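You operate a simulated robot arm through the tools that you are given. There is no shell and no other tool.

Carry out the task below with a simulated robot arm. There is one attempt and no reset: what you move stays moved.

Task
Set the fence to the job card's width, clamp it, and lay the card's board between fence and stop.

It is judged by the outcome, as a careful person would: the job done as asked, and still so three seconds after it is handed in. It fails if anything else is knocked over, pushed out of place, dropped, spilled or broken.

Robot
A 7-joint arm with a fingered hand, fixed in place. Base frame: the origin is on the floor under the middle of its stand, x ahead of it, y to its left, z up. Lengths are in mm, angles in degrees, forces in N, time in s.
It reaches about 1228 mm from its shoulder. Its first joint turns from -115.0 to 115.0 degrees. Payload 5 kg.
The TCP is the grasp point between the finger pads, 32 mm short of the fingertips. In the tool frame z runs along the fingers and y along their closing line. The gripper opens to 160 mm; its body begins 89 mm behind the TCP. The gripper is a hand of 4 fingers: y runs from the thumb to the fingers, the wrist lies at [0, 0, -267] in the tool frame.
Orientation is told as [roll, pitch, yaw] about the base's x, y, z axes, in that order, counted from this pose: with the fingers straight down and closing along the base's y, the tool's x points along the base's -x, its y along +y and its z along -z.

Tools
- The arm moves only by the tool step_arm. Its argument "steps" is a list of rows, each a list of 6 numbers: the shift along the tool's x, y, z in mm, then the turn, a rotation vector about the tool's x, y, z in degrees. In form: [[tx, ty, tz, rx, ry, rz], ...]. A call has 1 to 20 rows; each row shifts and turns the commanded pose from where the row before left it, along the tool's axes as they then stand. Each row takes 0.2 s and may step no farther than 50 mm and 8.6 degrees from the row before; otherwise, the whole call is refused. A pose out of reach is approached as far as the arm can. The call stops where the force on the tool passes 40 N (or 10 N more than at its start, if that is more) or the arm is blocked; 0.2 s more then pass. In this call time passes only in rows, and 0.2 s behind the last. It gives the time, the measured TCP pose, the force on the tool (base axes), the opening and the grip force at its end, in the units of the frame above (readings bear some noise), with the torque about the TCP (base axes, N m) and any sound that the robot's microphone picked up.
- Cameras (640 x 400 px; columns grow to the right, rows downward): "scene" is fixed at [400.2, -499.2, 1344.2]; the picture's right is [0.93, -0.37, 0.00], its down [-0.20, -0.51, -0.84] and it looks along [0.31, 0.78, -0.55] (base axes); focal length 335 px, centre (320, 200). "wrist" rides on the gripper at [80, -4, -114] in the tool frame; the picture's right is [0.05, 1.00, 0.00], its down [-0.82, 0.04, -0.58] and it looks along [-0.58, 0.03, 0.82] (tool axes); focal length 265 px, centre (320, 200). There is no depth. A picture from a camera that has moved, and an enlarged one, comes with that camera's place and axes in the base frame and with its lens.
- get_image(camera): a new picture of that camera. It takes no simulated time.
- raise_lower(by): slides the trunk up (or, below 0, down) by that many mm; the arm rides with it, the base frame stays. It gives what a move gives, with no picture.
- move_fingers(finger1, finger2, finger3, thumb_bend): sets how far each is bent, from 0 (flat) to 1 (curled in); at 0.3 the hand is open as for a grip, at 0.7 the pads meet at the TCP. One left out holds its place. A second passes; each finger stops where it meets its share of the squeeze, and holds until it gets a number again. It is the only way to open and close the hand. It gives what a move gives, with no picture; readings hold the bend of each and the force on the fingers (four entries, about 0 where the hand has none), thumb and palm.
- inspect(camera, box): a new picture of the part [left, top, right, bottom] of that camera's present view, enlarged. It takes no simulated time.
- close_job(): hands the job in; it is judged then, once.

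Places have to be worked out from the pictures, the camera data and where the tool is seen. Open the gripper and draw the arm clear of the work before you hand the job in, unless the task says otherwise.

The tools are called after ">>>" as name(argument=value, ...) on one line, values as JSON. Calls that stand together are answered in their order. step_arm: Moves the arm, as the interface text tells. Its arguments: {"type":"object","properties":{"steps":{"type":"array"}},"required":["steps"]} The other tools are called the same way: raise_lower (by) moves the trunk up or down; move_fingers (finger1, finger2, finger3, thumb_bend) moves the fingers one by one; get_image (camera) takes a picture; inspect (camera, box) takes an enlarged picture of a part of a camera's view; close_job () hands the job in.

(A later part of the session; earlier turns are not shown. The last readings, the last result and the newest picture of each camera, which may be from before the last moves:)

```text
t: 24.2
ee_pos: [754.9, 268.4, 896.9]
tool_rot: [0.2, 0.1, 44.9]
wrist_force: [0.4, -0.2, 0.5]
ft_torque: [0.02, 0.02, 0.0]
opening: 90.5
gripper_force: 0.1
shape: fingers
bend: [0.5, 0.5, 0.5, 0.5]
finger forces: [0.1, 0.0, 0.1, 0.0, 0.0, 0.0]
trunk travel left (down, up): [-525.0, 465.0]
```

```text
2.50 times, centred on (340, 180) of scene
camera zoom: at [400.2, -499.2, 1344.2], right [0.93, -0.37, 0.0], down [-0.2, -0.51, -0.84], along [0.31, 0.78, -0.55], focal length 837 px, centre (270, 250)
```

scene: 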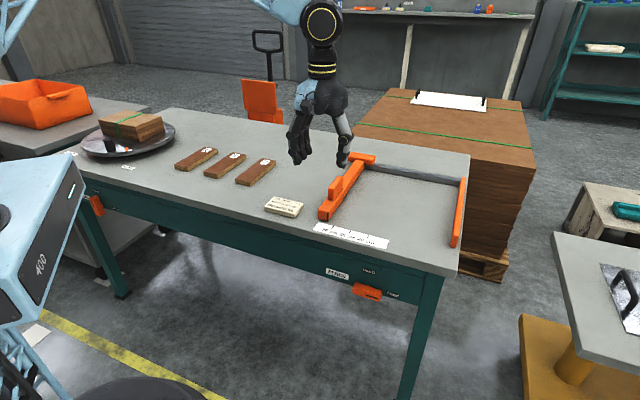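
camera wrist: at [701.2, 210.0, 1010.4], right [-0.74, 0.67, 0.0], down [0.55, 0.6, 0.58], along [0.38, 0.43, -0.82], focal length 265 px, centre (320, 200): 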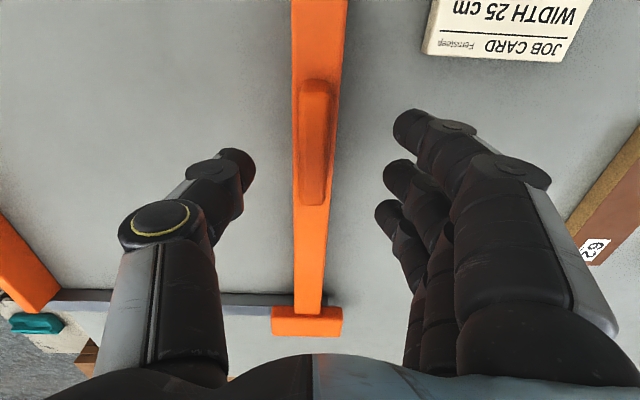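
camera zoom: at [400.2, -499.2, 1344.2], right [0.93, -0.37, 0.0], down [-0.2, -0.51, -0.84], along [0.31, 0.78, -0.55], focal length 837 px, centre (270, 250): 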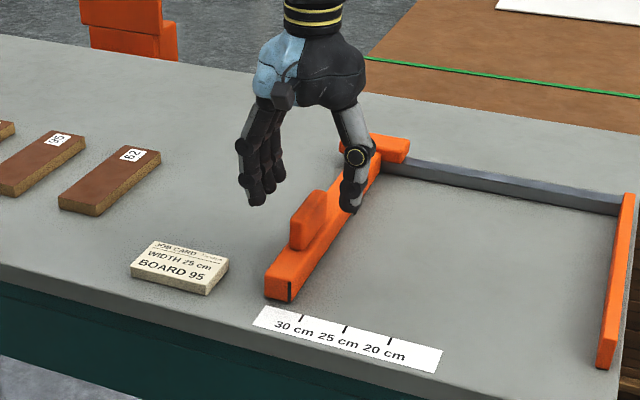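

The hand is centred over the handle (u≈344.5). I descend the last 38 mm and close on the handle.

>>> step_arm(steps=[[0, 0, 15, 0, 0, 0], [0, 0, 14, 0, 0, 0], [0, 0, 9, 0, 0, 0]])

>>> inspect(camera="scene", box=[280, 140, 400, 240])

>>> get_image(camera="wrist")

```text
t: 25.0
ee_pos: [753.7, 267.3, 861.4]
tool_rot: [0.1, 0.1, 44.9]
wrist_force: [1.0, 0.6, -0.1]
ft_torque: [-0.02, -0.01, 0.0]
opening: 90.6
gripper_force: 0.1
shape: fingers
bend: [0.5, 0.5, 0.5, 0.5]
finger forces: [0.0, 0.1, 0.0, 0.0, 0.0, 0.0]
trunk travel left (down, up): [-525.0, 465.0]
```

```text
4.00 times, centred on (340, 190) of scene
camera zoom: at [400.2, -499.2, 1344.2], right [0.93, -0.37, 0.0], down [-0.2, -0.51, -0.84], along [0.31, 0.78, -0.55], focal length 1340 px, centre (240, 240)
```

zoom: 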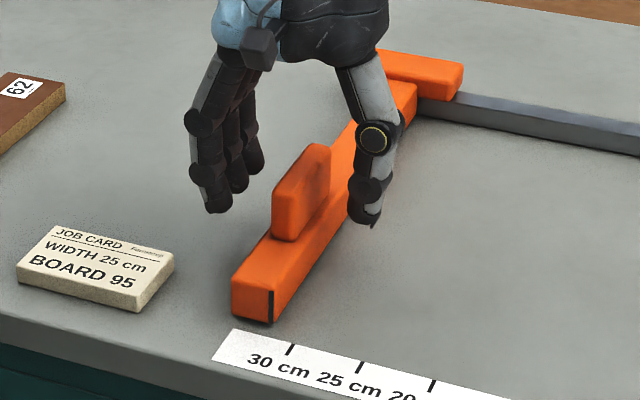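

```text
taken
camera wrist: at [699.9, 208.8, 974.6], right [-0.74, 0.67, 0.0], down [0.55, 0.6, 0.58], along [0.38, 0.43, -0.82], focal length 265 px, centre (320, 200)
```

wrist: 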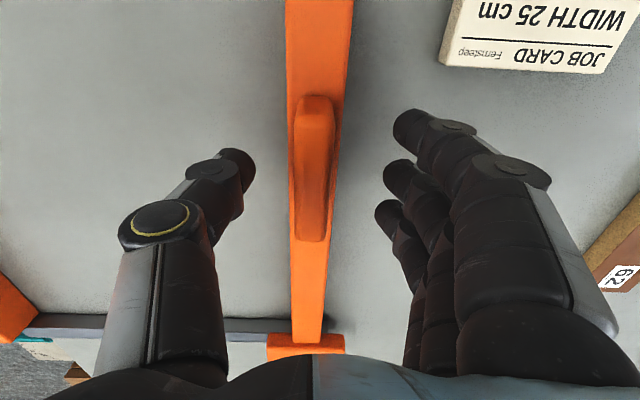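

Fingers straddle the handle and clear the bar. I close on it.

>>> move_fingers(finger1=0.7, finger2=0.7, finger3=0.7, thumb_bend=0.7)

>>> inspect(camera="scene", box=[280, 140, 400, 240])

>>> get_image(camera="wrist")

```text
t: 26.0
ee_pos: [752.8, 266.7, 861.8]
tool_rot: [0.3, 0.0, 44.9]
wrist_force: [3.3, -2.2, -4.4]
ft_torque: [-0.01, -0.02, 0.01]
opening: 34.4
gripper_force: 8.3
shape: fingers
bend: [0.68, 0.68, 0.68, 0.66]
finger forces: [2.2, 2.2, 2.2, 0.1, 10.2, 0.1]
trunk travel left (down, up): [-525.0, 465.0]
```

```text
4.00 times, centred on (340, 190) of scene
camera zoom: at [400.2, -499.2, 1344.2], right [0.93, -0.37, 0.0], down [-0.2, -0.51, -0.84], along [0.31, 0.78, -0.55], focal length 1340 px, centre (240, 240)
```

zoom: 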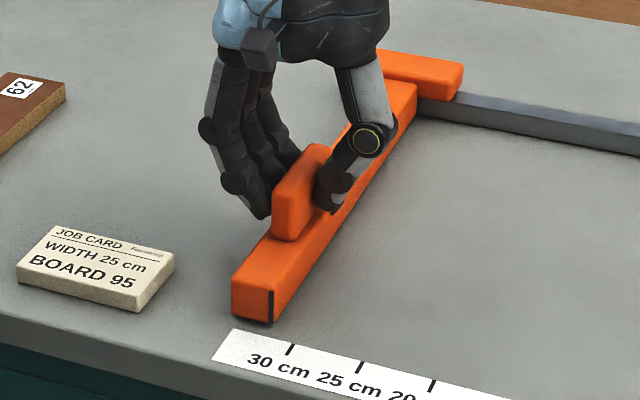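

```text
taken
camera wrist: at [700.2, 208.5, 974.4], right [-0.74, 0.67, 0.0], down [0.55, 0.6, 0.58], along [0.38, 0.43, -0.82], focal length 265 px, centre (320, 200)
```

wrist: 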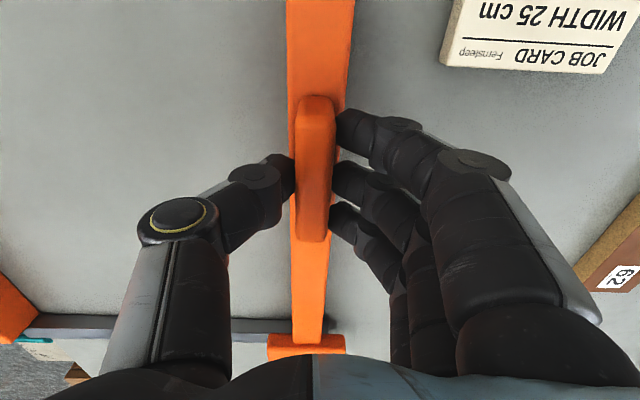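

The handle is gripped by all fingers. I slide it towards the stop 30 mm first, watching the force.

>>> step_arm(steps=[[0, -5, 0, 0, 0, 0], [0, -8, 0, 0, 0, 0], [0, -9, 0, 0, 0, 0], [0, -8, 0, 0, 0, 0]])

>>> inspect(camera="scene", box=[280, 140, 440, 240])

```text
t: 27.0
ee_pos: [776.5, 245.1, 861.0]
tool_rot: [0.2, 0.1, 44.8]
wrist_force: [-6.3, -6.9, -4.6]
ft_torque: [-0.15, 0.19, 0.03]
opening: 34.5
gripper_force: 8.8
shape: fingers
bend: [0.68, 0.68, 0.68, 0.67]
finger forces: [2.8, 2.8, 3.0, 0.0, 9.4, 0.0]
trunk travel left (down, up): [-525.0, 465.0]
```

```text
4.00 times, centred on (360, 190) of scene
camera zoom: at [400.2, -499.2, 1344.2], right [0.93, -0.37, 0.0], down [-0.2, -0.51, -0.84], along [0.31, 0.78, -0.55], focal length 1340 px, centre (160, 240)
```

zoom: 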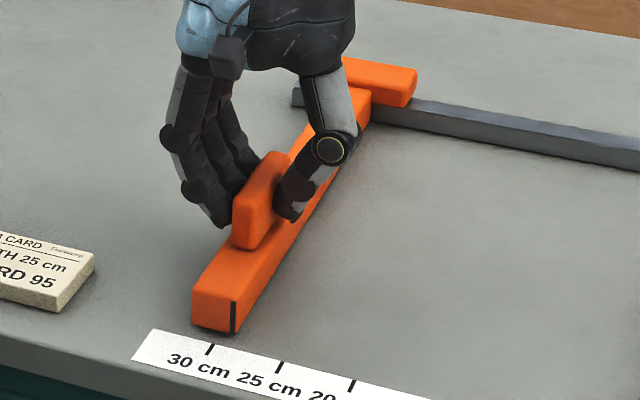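

The fence slides freely (≈31 mm so far, face now near 29.2 cm). I continue another 38 mm and then check the reading.

>>> step_arm(steps=[[0, -8, 0, 0, 0, 0], [0, -9, 0, 0, 0, 0], [0, -9, 0, 0, 0, 0], [0, -8, 0, 0, 0, 0], [0, -4, 0, 0, 0, 0]])

>>> inspect(camera="scene", box=[310, 190, 390, 240])

>>> get_image(camera="wrist")

```text
t: 28.2
ee_pos: [802.5, 220.2, 861.3]
tool_rot: [0.2, 0.0, 44.8]
wrist_force: [-8.3, -5.5, -4.8]
ft_torque: [-0.09, 0.23, -0.01]
opening: 33.9
gripper_force: 9.3
shape: fingers
bend: [0.68, 0.68, 0.68, 0.67]
finger forces: [3.5, 3.6, 3.5, 0.0, 8.2, 0.1]
trunk travel left (down, up): [-525.0, 465.0]
```

```text
8.00 times, centred on (350, 215) of scene
camera zoom: at [400.2, -499.2, 1344.2], right [0.93, -0.37, 0.0], down [-0.2, -0.51, -0.84], along [0.31, 0.78, -0.55], focal length 2680 px, centre (80, 80)
```

zoom: 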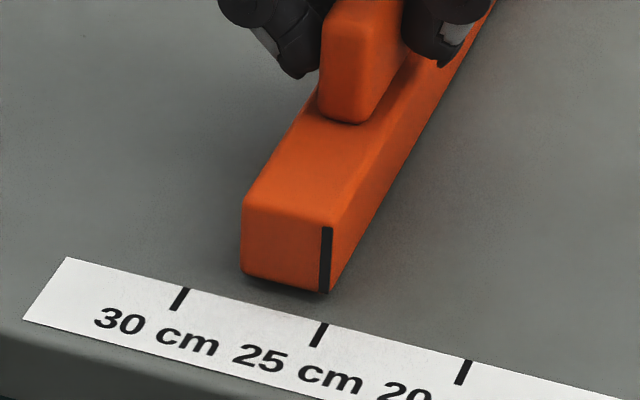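

```text
taken
camera wrist: at [748.7, 161.2, 974.5], right [-0.74, 0.67, 0.0], down [0.55, 0.6, 0.58], along [0.38, 0.43, -0.82], focal length 265 px, centre (320, 200)
```

wrist: 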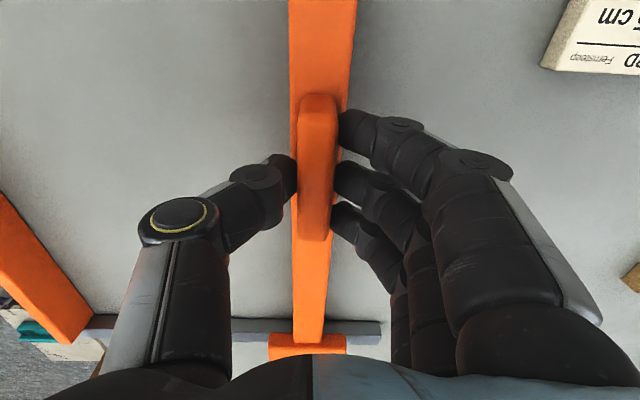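

The face is now close to the 25 cm tick, roughly 4 mm short. I zoom on the stop and the tick to measure the remaining gap more exactly.

>>> inspect(camera="scene", box=[420, 220, 484, 260])

>>> inspect(camera="scene", box=[340, 215, 372, 235])

>>> inspect(camera="scene", box=[350, 140, 480, 260])

```text
10.00 times, centred on (452, 240) of scene
camera zoom: at [400.2, -499.2, 1344.2], right [0.93, -0.37, 0.0], down [-0.2, -0.51, -0.84], along [0.31, 0.78, -0.55], focal length 3350 px, centre (-1000, -200)
```

zoom: 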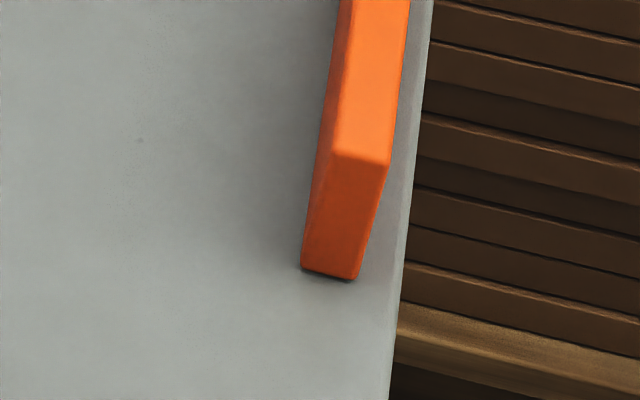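

```text
16.00 times, centred on (356, 225) of scene
camera zoom: at [400.2, -499.2, 1344.2], right [0.93, -0.37, 0.0], down [-0.2, -0.51, -0.84], along [0.31, 0.78, -0.55], focal length 5359 px, centre (-256, -200)
```

zoom: 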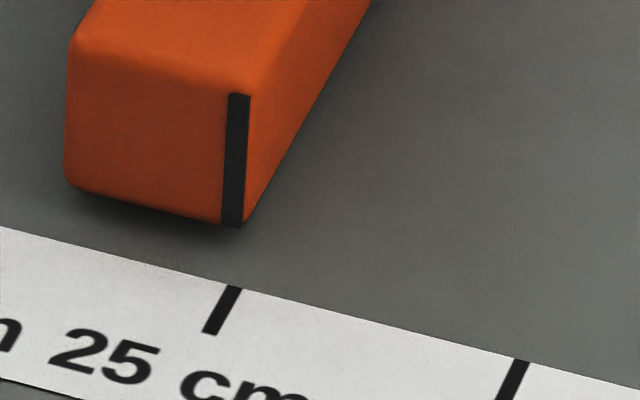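

```text
3.33 times, centred on (415, 200) of scene
camera zoom: at [400.2, -499.2, 1344.2], right [0.93, -0.37, 0.0], down [-0.2, -0.51, -0.84], along [0.31, 0.78, -0.55], focal length 1117 px, centre (3, 200)
```

zoom: 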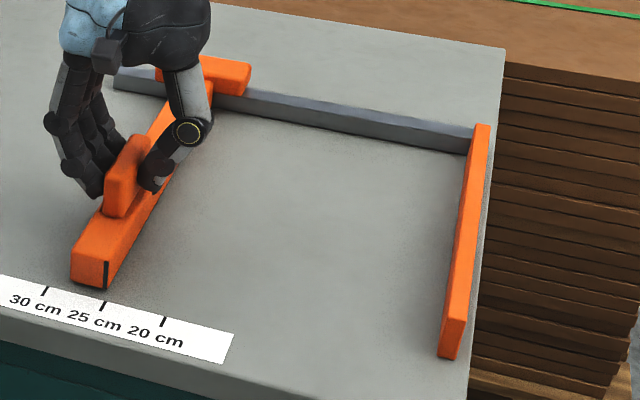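

The index line needs to go roughly 4–6 mm further to sit on the 25 tick (gap now measured about 255–257). I nudge 5 mm towards the stop.

>>> step_arm(steps=[[0, -2.5, 0, 0, 0, 0], [0, -2.5, 0, 0, 0, 0], [0, 0, 0, 0, 0, 0]])

>>> inspect(camera="scene", box=[340, 215, 372, 235])

>>> inspect(camera="scene", box=[350, 140, 480, 260])

```text
t: 29.0
ee_pos: [806.7, 216.6, 861.5]
tool_rot: [0.2, 0.1, 44.8]
wrist_force: [-5.9, -3.0, -1.2]
ft_torque: [-0.03, 0.18, -0.04]
opening: 34.4
gripper_force: 9.5
shape: fingers
bend: [0.68, 0.68, 0.68, 0.67]
finger forces: [3.5, 3.5, 3.5, 0.0, 8.3, 0.0]
trunk travel left (down, up): [-525.0, 465.0]
```

```text
16.00 times, centred on (356, 225) of scene
camera zoom: at [400.2, -499.2, 1344.2], right [0.93, -0.37, 0.0], down [-0.2, -0.51, -0.84], along [0.31, 0.78, -0.55], focal length 5359 px, centre (-256, -200)
```

zoom: 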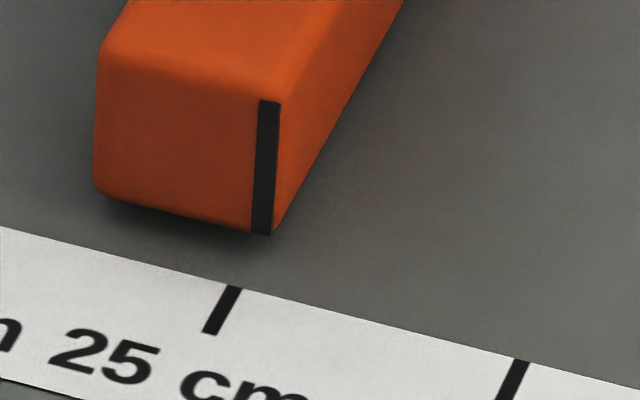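

```text
3.33 times, centred on (415, 200) of scene
camera zoom: at [400.2, -499.2, 1344.2], right [0.93, -0.37, 0.0], down [-0.2, -0.51, -0.84], along [0.31, 0.78, -0.55], focal length 1117 px, centre (3, 200)
```

zoom: 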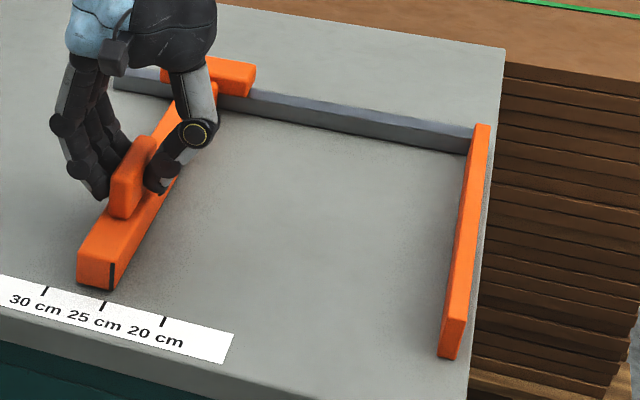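

The index line now sits over the 25 tick within about 1 mm. I release the handle gently and rise straight up to check from above.

>>> move_fingers(finger1=0.64, finger2=0.64, finger3=0.64, thumb_bend=0.63)

>>> move_fingers(finger1=0.5, finger2=0.5, finger3=0.5, thumb_bend=0.5)

>>> inspect(camera="scene", box=[340, 215, 372, 235])

```text
t: 30.0
ee_pos: [806.9, 216.0, 859.7]
tool_rot: [0.2, 0.1, 44.9]
wrist_force: [-0.1, 0.3, -0.4]
ft_torque: [0.03, 0.03, 0.0]
opening: 41.3
gripper_force: 0.0
shape: fingers
bend: [0.64, 0.64, 0.64, 0.63]
finger forces: [0.0, 0.1, 0.0, 0.0, 0.0, 0.1]
trunk travel left (down, up): [-525.0, 465.0]
```

```text
t: 31.0
ee_pos: [806.5, 216.5, 861.3]
tool_rot: [0.2, 0.1, 44.8]
wrist_force: [0.1, -0.5, -0.8]
ft_torque: [0.02, 0.01, 0.01]
opening: 90.4
gripper_force: 0.0
shape: fingers
bend: [0.5, 0.5, 0.5, 0.5]
finger forces: [0.0, 0.1, 0.0, 0.0, 0.0, 0.1]
trunk travel left (down, up): [-525.0, 465.0]
```

```text
16.00 times, centred on (356, 225) of scene
camera zoom: at [400.2, -499.2, 1344.2], right [0.93, -0.37, 0.0], down [-0.2, -0.51, -0.84], along [0.31, 0.78, -0.55], focal length 5359 px, centre (-256, -200)
```

zoom: 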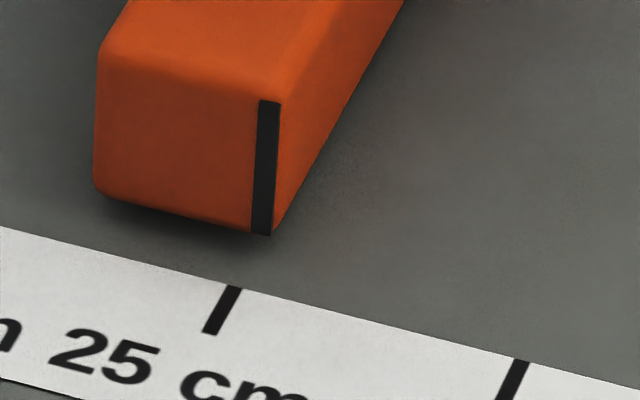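

The fence stayed put on release. I rise and pull back so the wrist camera looks straight along the tick line at u≈430.

>>> step_arm(steps=[[0, 0, -30, 0, 0, 0], [0, 0, -45, 0, 0, 0], [0, 0, -45, 0, 0, 0], [0, 0, -30, 0, 0, 0], [40, -4, 0, 0, 0, 0], [40, -4, 0, 0, 0, 0], [40, -3, 0, 0, 0, 0], [20, 0, 0, 0, 0, 0]])

>>> get_image(camera="wrist")

>>> inspect(camera="wrist", box=[270, 70, 366, 130])

```text
t: 32.8
ee_pos: [715.0, 108.4, 1010.0]
tool_rot: [0.2, 0.1, 45.0]
wrist_force: [0.2, 0.9, -0.6]
ft_torque: [0.0, -0.01, -0.02]
opening: 90.7
gripper_force: 0.1
shape: fingers
bend: [0.5, 0.5, 0.5, 0.5]
finger forces: [0.1, 0.0, 0.0, 0.0, 0.0, 0.1]
trunk travel left (down, up): [-525.0, 465.0]
```

```text
taken
camera wrist: at [662.1, 49.8, 1122.8], right [-0.74, 0.67, 0.0], down [0.55, 0.6, 0.58], along [0.38, 0.43, -0.82], focal length 265 px, centre (320, 200)
```

wrist: 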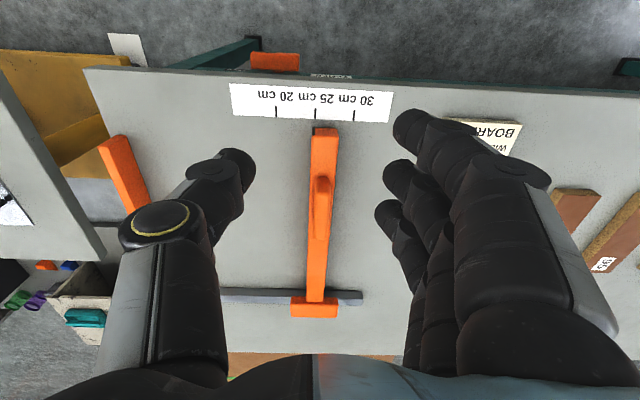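

```text
6.67 times, centred on (318, 100) of wrist
camera zoom: at [662.1, 49.8, 1122.8], right [-0.74, 0.67, 0.0], down [0.55, 0.6, 0.58], along [0.38, 0.43, -0.82], focal length 1769 px, centre (333, 867)
```

zoom: 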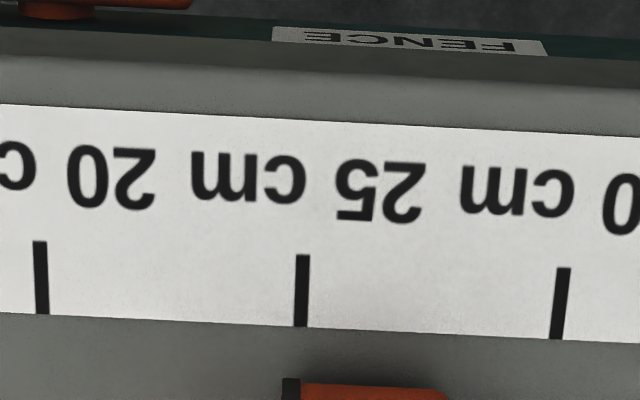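

I zoom further on the index line and the tick in this view.

>>> inspect(camera="wrist", box=[296, 100, 344, 130])

>>> inspect(camera="wrist", box=[296, 110, 344, 140])

>>> inspect(camera="wrist", box=[80, 60, 400, 260])

```text
13.33 times, centred on (320, 115) of wrist
camera zoom: at [662.1, 49.8, 1122.8], right [-0.74, 0.67, 0.0], down [0.55, 0.6, 0.58], along [0.38, 0.43, -0.82], focal length 3539 px, centre (320, 1333)
```

zoom: 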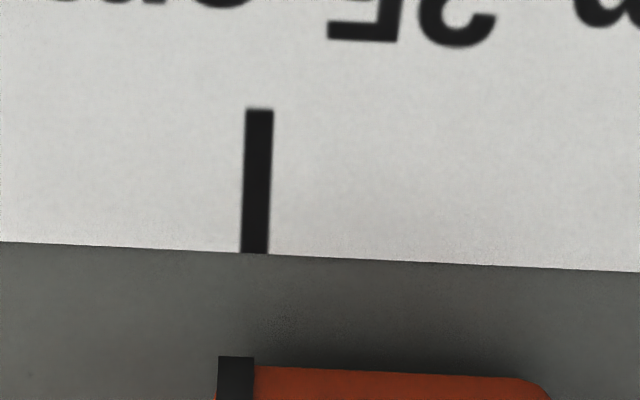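

```text
13.33 times, centred on (320, 125) of wrist
camera zoom: at [662.1, 49.8, 1122.8], right [-0.74, 0.67, 0.0], down [0.55, 0.6, 0.58], along [0.38, 0.43, -0.82], focal length 3539 px, centre (320, 1200)
```

zoom: 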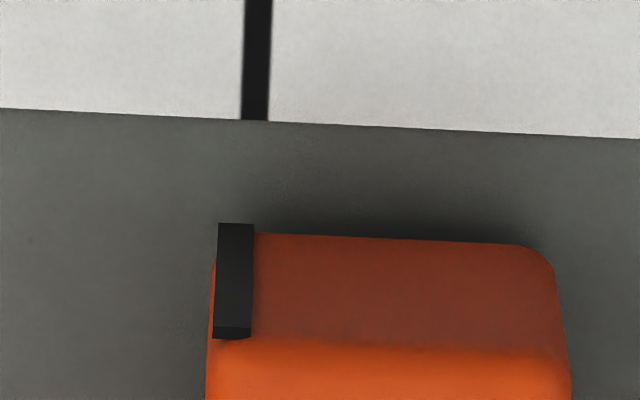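

```text
2.00 times, centred on (240, 160) of wrist
camera zoom: at [662.1, 49.8, 1122.8], right [-0.74, 0.67, 0.0], down [0.55, 0.6, 0.58], along [0.38, 0.43, -0.82], focal length 531 px, centre (480, 280)
```

zoom: 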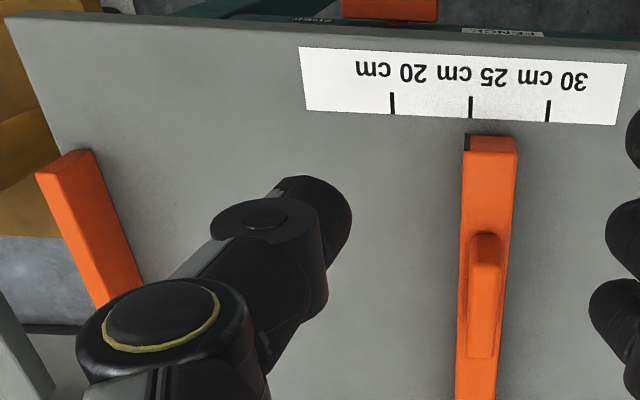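

The index line's centre is about 1.4 mm past the tick in this view; I also zoom on the stop's foot here to measure the true gap.

>>> inspect(camera="wrist", box=[96, 120, 160, 160])

>>> inspect(camera="wrist", box=[260, 90, 324, 130])

>>> inspect(camera="scene", box=[434, 230, 466, 250])

>>> inspect(camera="scene", box=[340, 215, 372, 235])

```text
10.00 times, centred on (128, 140) of wrist
camera zoom: at [662.1, 49.8, 1122.8], right [-0.74, 0.67, 0.0], down [0.55, 0.6, 0.58], along [0.38, 0.43, -0.82], focal length 2654 px, centre (2240, 800)
```

zoom: 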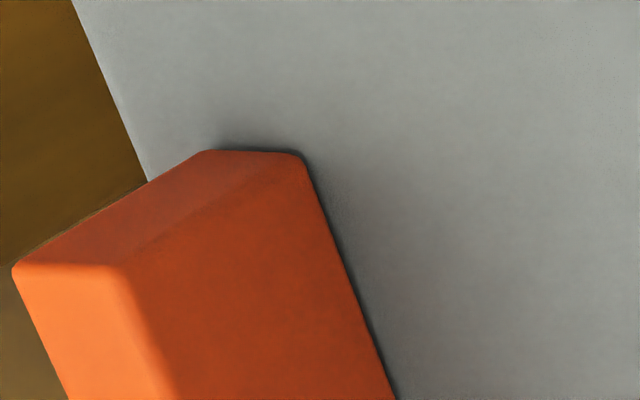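

```text
10.00 times, centred on (292, 110) of wrist
camera zoom: at [662.1, 49.8, 1122.8], right [-0.74, 0.67, 0.0], down [0.55, 0.6, 0.58], along [0.38, 0.43, -0.82], focal length 2654 px, centre (600, 1100)
```

zoom: 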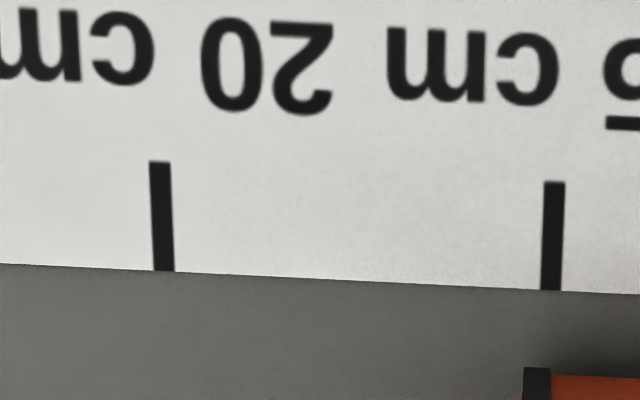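

```text
16.00 times, centred on (450, 240) of scene
camera zoom: at [400.2, -499.2, 1344.2], right [0.93, -0.37, 0.0], down [-0.2, -0.51, -0.84], along [0.31, 0.78, -0.55], focal length 5359 px, centre (-1760, -440)
```

zoom: 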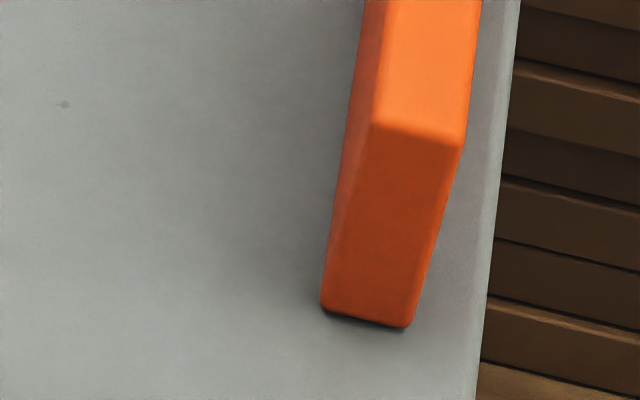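

```text
16.00 times, centred on (356, 225) of scene
camera zoom: at [400.2, -499.2, 1344.2], right [0.93, -0.37, 0.0], down [-0.2, -0.51, -0.84], along [0.31, 0.78, -0.55], focal length 5359 px, centre (-256, -200)
```

zoom: 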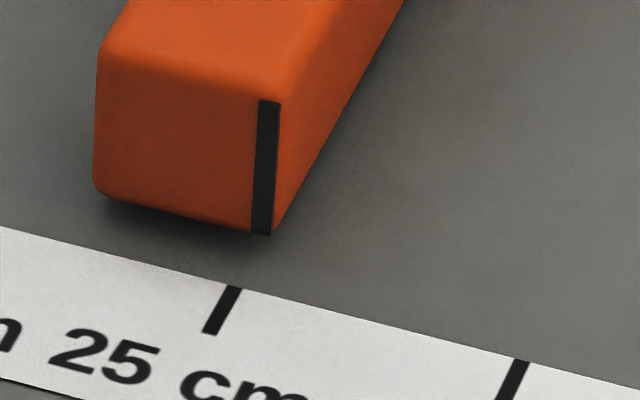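

Both cameras give a gap of 250 ± 1 mm with the index over the 25 tick, so the fence is set. Next I return to the front of the table and tilt the hand horizontal again to clamp the lever.

>>> step_arm(steps=[[38.8, -11.7, 0, 0, 0, 0], [38.8, -11.7, 0, 0, 0, 0], [38.8, -11.7, 0, 0, 0, 0], [38.8, -11.7, 0, 0, 0, 0], [38.8, -11.7, 0, 0, 0, 0], [38.8, -11.7, 0, 0, 0, 0], [0, 0, 45, 0, 0, 0], [0, 0, 45, 0, 0, 0], [0, 0, 46, 0, 0, 0]])

>>> step_arm(steps=[[-11.9, 0, 23.2, 0, -8.18, 0], [-8.5, 0, 24.7, 0, -8.18, 0], [-4.9, 0, 25.6, 0, -8.18, 0], [-1.2, 0, 26.0, 0, -8.18, 0], [2.5, 0, 25.9, 0, -8.18, 0], [6.2, 0, 25.3, 0, -8.18, 0], [9.7, 0, 24.2, 0, -8.18, 0], [13.1, 0, 22.5, 0, -8.18, 0], [16.2, 0, 20.5, 0, -8.18, 0], [18.9, 0, 18.0, 0, -8.18, 0], [21.3, 0, 15.1, 0, -8.1, 0]])

>>> get_image(camera="wrist")

>>> get_image(camera="scene")

```text
t: 34.8
ee_pos: [598.9, -106.5, 874.2]
tool_rot: [0.2, 0.1, 44.9]
wrist_force: [-0.4, 0.1, 0.3]
ft_torque: [0.03, 0.02, 0.0]
opening: 90.8
gripper_force: 0.1
shape: fingers
bend: [0.5, 0.5, 0.5, 0.5]
finger forces: [0.0, 0.0, 0.0, 0.0, 0.1, 0.0]
trunk travel left (down, up): [-525.0, 465.0]
```

```text
t: 37.2
ee_pos: [691.3, -11.2, 618.1]
tool_rot: [71.7, -89.9, -26.9]
wrist_force: [-0.2, -0.3, -0.1]
ft_torque: [-0.01, 0.04, 0.0]
opening: 90.8
gripper_force: 0.0
shape: fingers
bend: [0.5, 0.5, 0.5, 0.5]
finger forces: [0.0, 0.1, 0.0, 0.0, 0.0, 0.1]
trunk travel left (down, up): [-525.0, 465.0]
```

```text
taken
camera wrist: at [612.7, -93.2, 539.2], right [-0.7, 0.71, -0.05], down [-0.44, -0.38, 0.82], along [0.56, 0.6, 0.58], focal length 265 px, centre (320, 200)
```

wrist: 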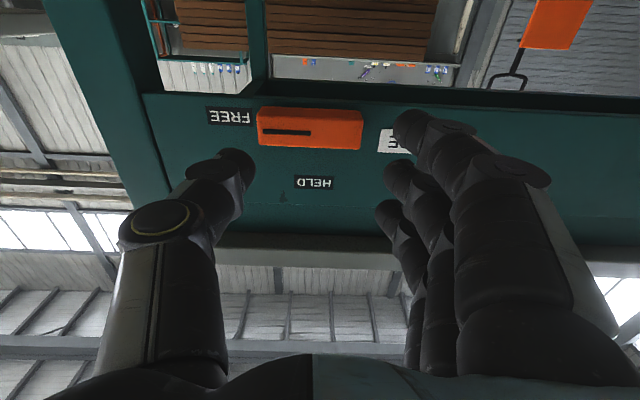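

```text
taken
```

scene: 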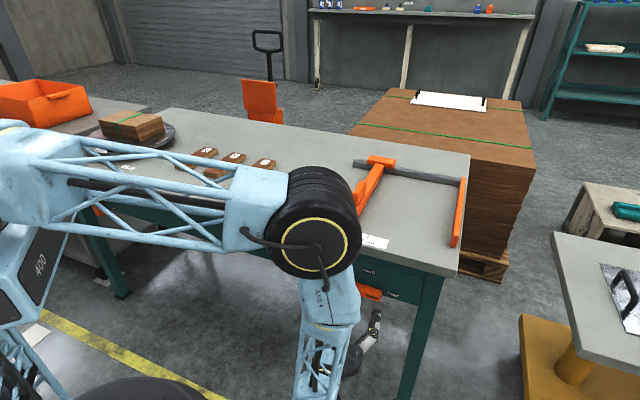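

The lever is still at FREE; TCP is at u≈496.7, v≈481, z≈618. I centre on the pivot and roll the hand +90° to match the lever.

>>> step_arm(steps=[[-1, -1.8, 0, 0, 0, 0], [0, 0, 0, 0, 0, 8.2], [0, 0, 0, 0, 0, 8.2], [0, 0, 0, 0, 0, 8.2], [0, 0, 0, 0, 0, 8.2], [0, 0, 0, 0, 0, 8.2], [0, 0, 0, 0, 0, 8.2], [0, 0, 0, 0, 0, 8.2], [0, 0, 0, 0, 0, 8.2], [0, 0, 0, 0, 0, 8.2], [0, 0, 0, 0, 0, 8.2], [0, 0, 0, 0, 0, 8.0]])

>>> get_image(camera="wrist")

```text
t: 39.8
ee_pos: [692.9, -13.1, 620.8]
tool_rot: [89.7, 0.3, -45.1]
wrist_force: [-0.2, -0.1, 0.4]
ft_torque: [0.03, -0.03, -0.02]
opening: 90.9
gripper_force: 0.0
shape: fingers
bend: [0.5, 0.5, 0.5, 0.5]
finger forces: [0.0, 0.1, 0.1, 0.0, 0.1, 0.1]
trunk travel left (down, up): [-525.0, 465.0]
```

```text
taken
camera wrist: at [554.8, -35.4, 616.6], right [-0.03, 0.04, 1.0], down [0.17, -0.99, 0.04], along [0.99, 0.17, 0.02], focal length 265 px, centre (320, 200)
```

wrist: 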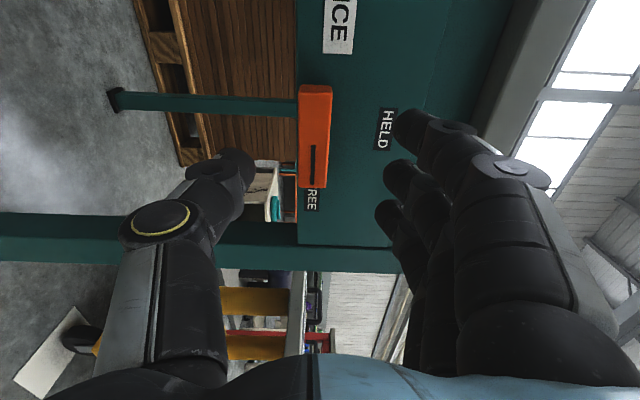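

Hand rolled and centred (u≈499, z≈620.8). I lower 2 mm and advance 62 mm so the fingers straddle the horizontal lever.

>>> step_arm(steps=[[0, -2, 20, 0, 0, 0], [0, 0, 20, 0, 0, 0], [0, 0, 14, 0, 0, 0], [0, 0, 8, 0, 0, 0]])

>>> get_image(camera="wrist")

>>> get_image(camera="scene")

```text
t: 40.8
ee_pos: [736.7, 31.7, 616.9]
tool_rot: [89.8, 0.2, -45.1]
wrist_force: [0.0, 0.6, 0.0]
ft_torque: [-0.05, -0.04, 0.0]
opening: 90.7
gripper_force: 0.0
shape: fingers
bend: [0.5, 0.5, 0.5, 0.5]
finger forces: [0.1, 0.0, 0.1, 0.0, 0.0, 0.0]
trunk travel left (down, up): [-525.0, 465.0]
```

```text
taken
camera wrist: at [599.3, 8.8, 612.9], right [-0.03, 0.04, 1.0], down [0.17, -0.99, 0.04], along [0.99, 0.17, 0.02], focal length 265 px, centre (320, 200)
```

wrist: 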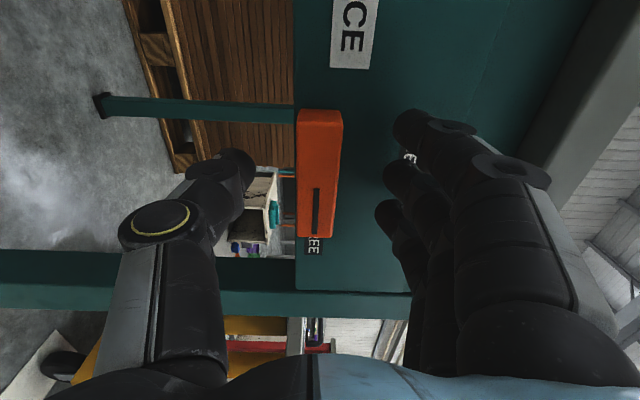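

```text
taken
```

scene: 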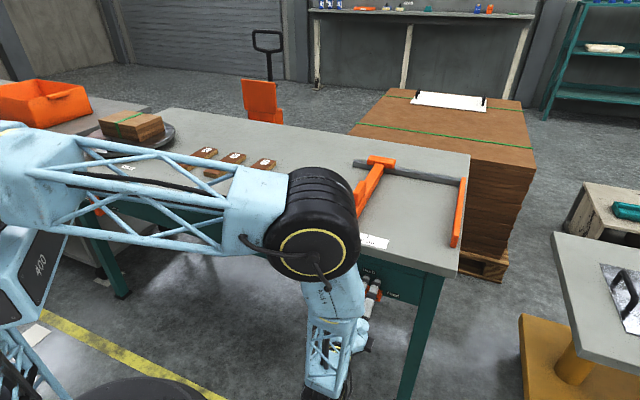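

The lever lies midway between thumb and fingers. I close onto it.

>>> move_fingers(finger1=0.7, finger2=0.7, finger3=0.7, thumb_bend=0.7)

>>> get_image(camera="wrist")

```text
t: 41.8
ee_pos: [736.3, 30.5, 617.3]
tool_rot: [89.8, 0.2, -45.2]
wrist_force: [4.9, 4.6, 3.1]
ft_torque: [0.07, -0.09, -0.01]
opening: 38.2
gripper_force: 12.4
shape: fingers
bend: [0.66, 0.66, 0.66, 0.66]
finger forces: [4.4, 4.4, 4.4, 0.0, 10.4, 0.0]
trunk travel left (down, up): [-525.0, 465.0]
```

```text
taken
camera wrist: at [599.5, 8.9, 613.2], right [-0.03, 0.04, 1.0], down [0.17, -0.99, 0.04], along [0.99, 0.17, 0.03], focal length 265 px, centre (320, 200)
```

wrist: 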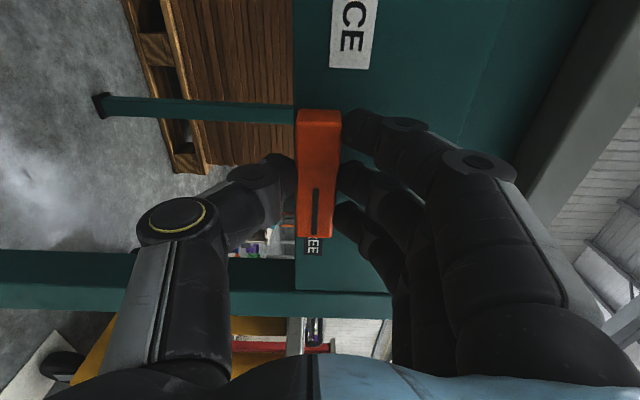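

Firm grip again on all fingers. I turn it back counter-clockwise by half first and watch the forces.

>>> step_arm(steps=[[0, 0, 0, 0, 0, -6], [0, 0, 0, 0, 0, -7], [0, 0, 0, 0, 0, -7.5], [0, 0, 0, 0, 0, -7.5], [0, 0, 0, 0, 0, -7.5], [0, 0, 0, 0, 0, -7.5]])

>>> get_image(camera="wrist")

```text
t: 43.2
ee_pos: [736.2, 30.4, 617.7]
tool_rot: [89.7, -42.9, -44.8]
wrist_force: [0.8, 14.4, -6.8]
ft_torque: [-0.07, 0.16, 0.24]
opening: 38.3
gripper_force: 11.0
shape: fingers
bend: [0.66, 0.66, 0.66, 0.66]
finger forces: [4.2, 3.9, 3.6, 0.1, 10.7, 0.0]
trunk travel left (down, up): [-525.0, 465.0]
```

```text
taken
camera wrist: at [615.6, -9.4, 560.0], right [-0.5, 0.51, 0.7], down [0.0, -0.81, 0.59], along [0.86, 0.29, 0.41], focal length 265 px, centre (320, 200)
```

wrist: 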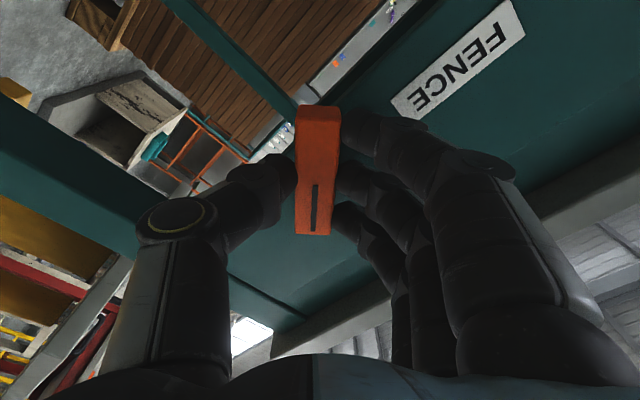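

The lever follows (about 43° turned). I finish the remaining 47° to upright HELD.

>>> step_arm(steps=[[0, 0, 0, 0, 0, -7.8], [0, 0, 0, 0, 0, -7.8], [0, 0, 0, 0, 0, -7.8], [0, 0, 0, 0, 0, -7.8], [0, 0, 0, 0, 0, -7.8], [0, 0, 0, 0, 0, -7.8], [0, 0, 0, 0, 0, -0.8]])

>>> get_image(camera="wrist")

>>> get_image(camera="scene")

```text
t: 44.8
ee_pos: [736.6, 30.3, 618.3]
tool_rot: [-58.9, -89.5, 103.8]
wrist_force: [-8.8, 5.7, -18.6]
ft_torque: [-0.34, 0.31, 0.33]
opening: 39.0
gripper_force: 13.9
shape: fingers
bend: [0.66, 0.66, 0.66, 0.67]
finger forces: [6.7, 6.3, 5.5, 0.0, 9.0, 0.0]
trunk travel left (down, up): [-525.0, 465.0]
```

```text
taken
camera wrist: at [659.1, -52.8, 537.4], right [-0.7, 0.71, -0.06], down [-0.44, -0.37, 0.82], along [0.56, 0.6, 0.57], focal length 265 px, centre (320, 200)
```

wrist: 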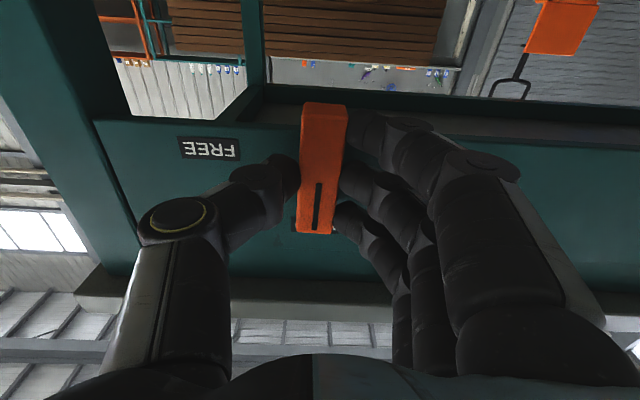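

```text
taken
```

scene: 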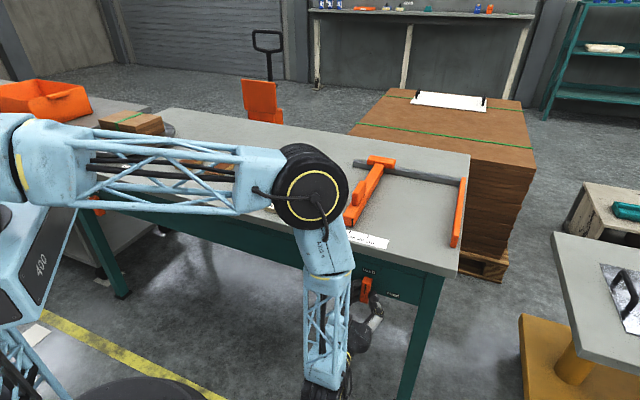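

I check the lever's angle close up before letting go.

>>> inspect(camera="scene", box=[320, 250, 416, 310])

>>> inspect(camera="scene", box=[340, 215, 372, 235])

```text
6.67 times, centred on (368, 280) of scene
camera zoom: at [400.2, -499.2, 1344.2], right [0.93, -0.37, 0.0], down [-0.2, -0.51, -0.84], along [0.31, 0.78, -0.55], focal length 2233 px, centre (0, -333)
```

zoom: 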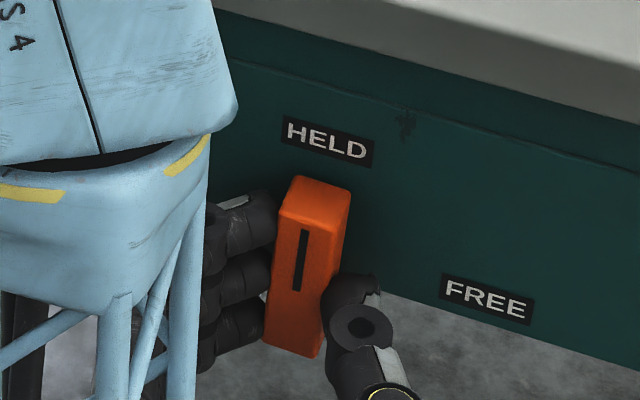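

```text
16.00 times, centred on (356, 225) of scene
camera zoom: at [400.2, -499.2, 1344.2], right [0.93, -0.37, 0.0], down [-0.2, -0.51, -0.84], along [0.31, 0.78, -0.55], focal length 5359 px, centre (-256, -200)
```

zoom: 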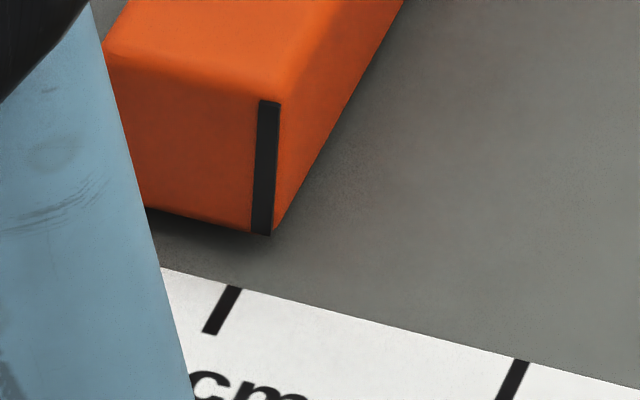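

The lever is still 2° or so short of its original upright angle. I turn a little more against its end stop.

>>> step_arm(steps=[[0, 0, 0, 0, 0, -1.5], [0, 0, 0, 0, 0, -1.5], [0, 0, 0, 0, 0, -1]])

>>> inspect(camera="scene", box=[320, 250, 416, 310])

```text
t: 45.6
ee_pos: [736.6, 30.7, 617.7]
tool_rot: [-86.8, -85.6, 131.8]
wrist_force: [-12.6, 4.6, -15.6]
ft_torque: [-0.26, 0.48, 0.38]
opening: 39.4
gripper_force: 14.8
shape: fingers
bend: [0.66, 0.66, 0.66, 0.67]
finger forces: [9.0, 7.1, 4.3, 0.0, 8.9, 0.1]
trunk travel left (down, up): [-525.0, 465.0]
```

```text
6.67 times, centred on (368, 280) of scene
camera zoom: at [400.2, -499.2, 1344.2], right [0.93, -0.37, 0.0], down [-0.2, -0.51, -0.84], along [0.31, 0.78, -0.55], focal length 2233 px, centre (0, -333)
```

zoom: 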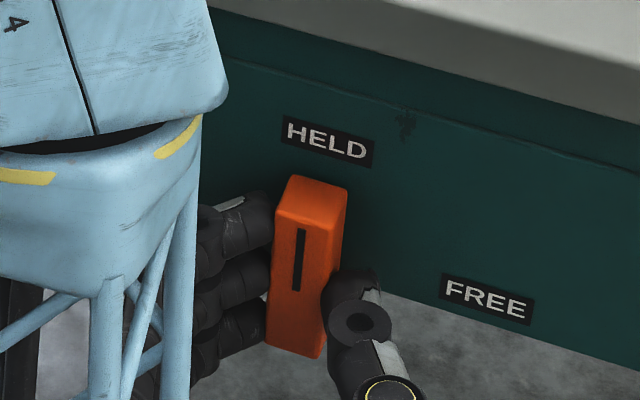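

The lever is back at its original upright angle and the uneven finger forces show it bearing against its end stop. I release and back away.

>>> move_fingers(finger1=0.5, finger2=0.5, finger3=0.5, thumb_bend=0.5)

>>> step_arm(steps=[[0, 0, -20, 0, 0, 0], [0, 0, -30, 0, 0, 0], [0, 0, -28, 0, 0, 4]])

>>> get_image(camera="wrist")

>>> inspect(camera="scene", box=[320, 250, 416, 310])

>>> inspect(camera="scene", box=[340, 215, 372, 235])

```text
t: 46.6
ee_pos: [737.2, 29.5, 617.8]
tool_rot: [-87.7, -85.6, 132.6]
wrist_force: [0.3, 0.1, -0.6]
ft_torque: [-0.01, -0.03, 0.01]
opening: 90.4
gripper_force: 0.0
shape: fingers
bend: [0.5, 0.5, 0.5, 0.5]
finger forces: [0.1, 0.0, 0.0, 0.1, 0.1, 0.0]
trunk travel left (down, up): [-525.0, 465.0]
```

```text
t: 47.4
ee_pos: [683.7, -23.8, 619.3]
tool_rot: [-64.7, -89.6, 109.6]
wrist_force: [0.3, -0.2, -0.1]
ft_torque: [-0.03, 0.0, -0.05]
opening: 90.3
gripper_force: 0.0
shape: fingers
bend: [0.5, 0.5, 0.5, 0.5]
finger forces: [0.0, 0.1, 0.0, 0.0, 0.0, 0.0]
trunk travel left (down, up): [-525.0, 465.0]
```

```text
taken
camera wrist: at [605.8, -106.9, 539.4], right [-0.71, 0.71, -0.06], down [-0.44, -0.37, 0.82], along [0.56, 0.6, 0.57], focal length 265 px, centre (320, 200)
```

wrist: 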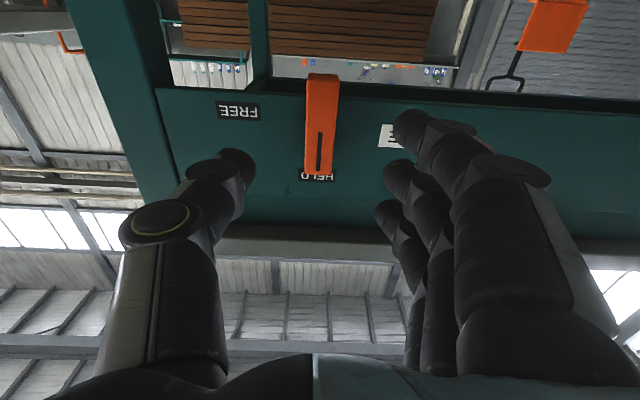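

```text
6.67 times, centred on (368, 280) of scene
camera zoom: at [400.2, -499.2, 1344.2], right [0.93, -0.37, 0.0], down [-0.2, -0.51, -0.84], along [0.31, 0.78, -0.55], focal length 2233 px, centre (0, -333)
```

zoom: 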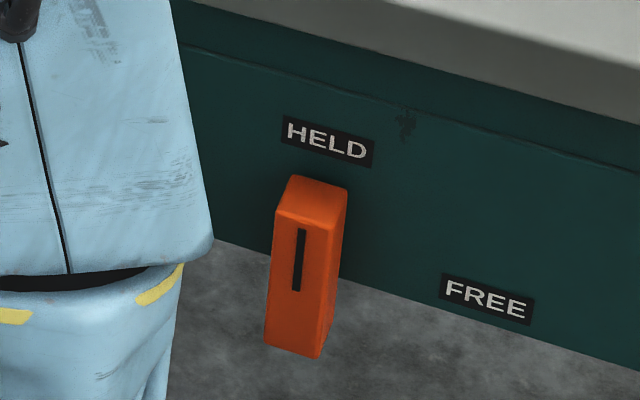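

```text
16.00 times, centred on (356, 225) of scene
camera zoom: at [400.2, -499.2, 1344.2], right [0.93, -0.37, 0.0], down [-0.2, -0.51, -0.84], along [0.31, 0.78, -0.55], focal length 5359 px, centre (-256, -200)
```

zoom: 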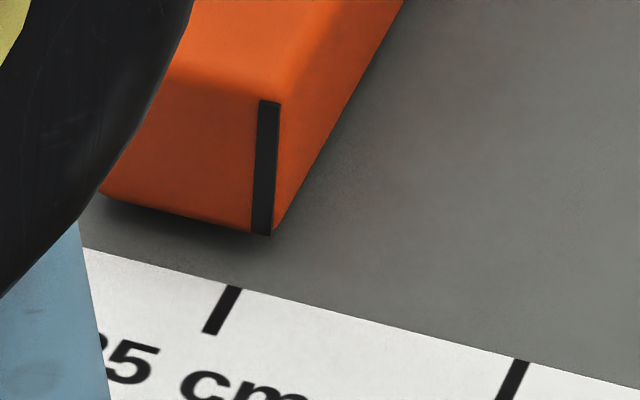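

Lever is firmly at HELD and the fence has not moved. I reverse the tilt to bring the hand upright.

>>> step_arm(steps=[[-23.2, 0, -11.9, 0, 8.18, 0], [-21.3, 0, -15.1, 0, 8.18, 0], [-18.9, 0, -18, 0, 8.18, 0], [-16.2, 0, -20.5, 0, 8.18, 0], [-13.1, 0, -22.5, 0, 8.18, 0], [-9.7, 0, -24.2, 0, 8.18, 0], [-6.2, 0, -25.3, 0, 8.18, 0], [-2.5, 0, -25.9, 0, 8.18, 0], [1.2, 0, -26, 0, 8.18, 0], [4.9, 0, -25.6, 0, 8.18, 0], [8.5, 0, -24.7, 0, 8.18, 0]])

>>> get_image(camera="scene")

```text
t: 49.8
ee_pos: [588.9, -114.6, 875.3]
tool_rot: [-0.6, 0.4, 45.0]
wrist_force: [0.7, -0.7, 0.7]
ft_torque: [-0.02, 0.01, -0.02]
opening: 90.7
gripper_force: 0.1
shape: fingers
bend: [0.5, 0.5, 0.5, 0.5]
finger forces: [0.0, 0.0, 0.0, 0.0, 0.1, 0.0]
trunk travel left (down, up): [-525.0, 465.0]
```

```text
taken
```

scene: 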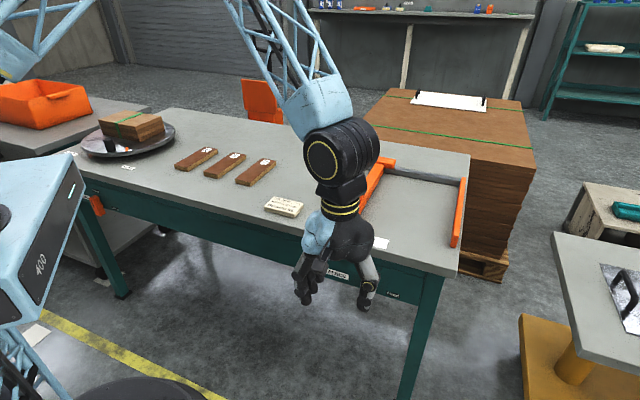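

Next the board: board 95 spans about u −134…−74, v 703…871, top near z≈798. I rise and travel over to it, keeping the hand at yaw 45°.

>>> step_arm(steps=[[0, 0, -45, 0, 0, 0], [0, 0, -45, 0, 0, 0], [0, 0, -45, 0, 0, 0], [-21.6, 40, 0, 0, 0, 0], [-21.6, 40, 0, 0, 0, 0], [-21.6, 40, 0, 0, 0, 0], [-21.6, 40, 0, 0, 0, 0], [-21.6, 40, 0, 0, 0, 0], [-21.6, 40, 0, 0, 0, 0], [-21.6, 40, 0, 0, 0, 0], [-21.6, 40, 0, 0, 0, 0], [-21.6, 40, 0, 0, 0, 0], [-21.6, 40, 0, 0, 0, 0], [-21.6, 40, 0, 0, 0, 0], [-21.6, 40, 0, 0, 0, 0], [-21.6, 40, 0, 0, 0, 0], [-21.6, 40, 0, 0, 0, 0], [-21.6, 40, 0, 0, 0, 0]])

>>> get_image(camera="wrist")

>>> get_image(camera="scene")

```text
t: 53.6
ee_pos: [396.6, 537.6, 1006.1]
tool_rot: [-0.2, 0.1, 44.5]
wrist_force: [-0.7, 0.1, -0.3]
ft_torque: [0.04, -0.03, 0.04]
opening: 90.7
gripper_force: 0.1
shape: fingers
bend: [0.5, 0.5, 0.5, 0.5]
finger forces: [0.0, 0.0, 0.0, 0.1, 0.0, 0.1]
trunk travel left (down, up): [-525.0, 465.0]
```

```text
taken
camera wrist: at [340.5, 479.3, 1120.3], right [-0.74, 0.68, 0.0], down [0.55, 0.6, 0.58], along [0.39, 0.42, -0.82], focal length 265 px, centre (320, 200)
```

wrist: 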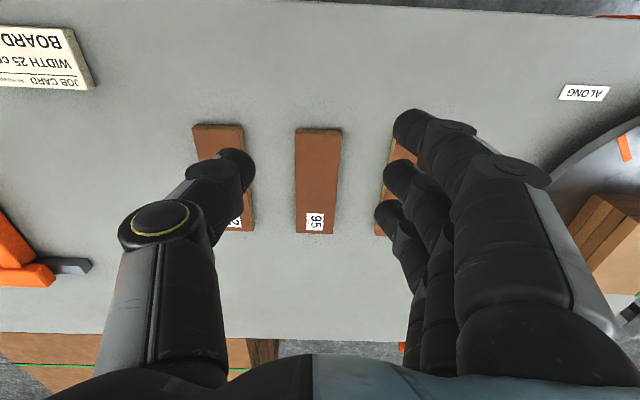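

```text
taken
```

scene: 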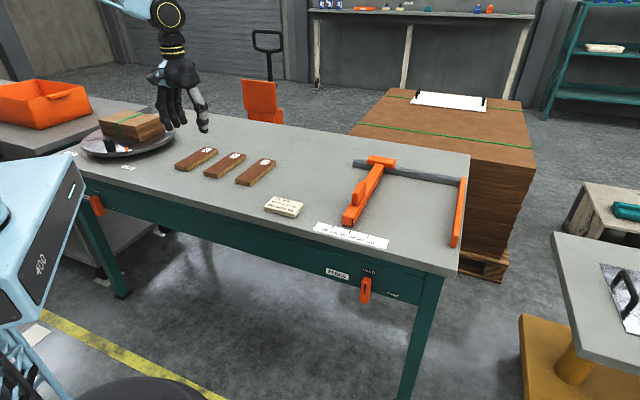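

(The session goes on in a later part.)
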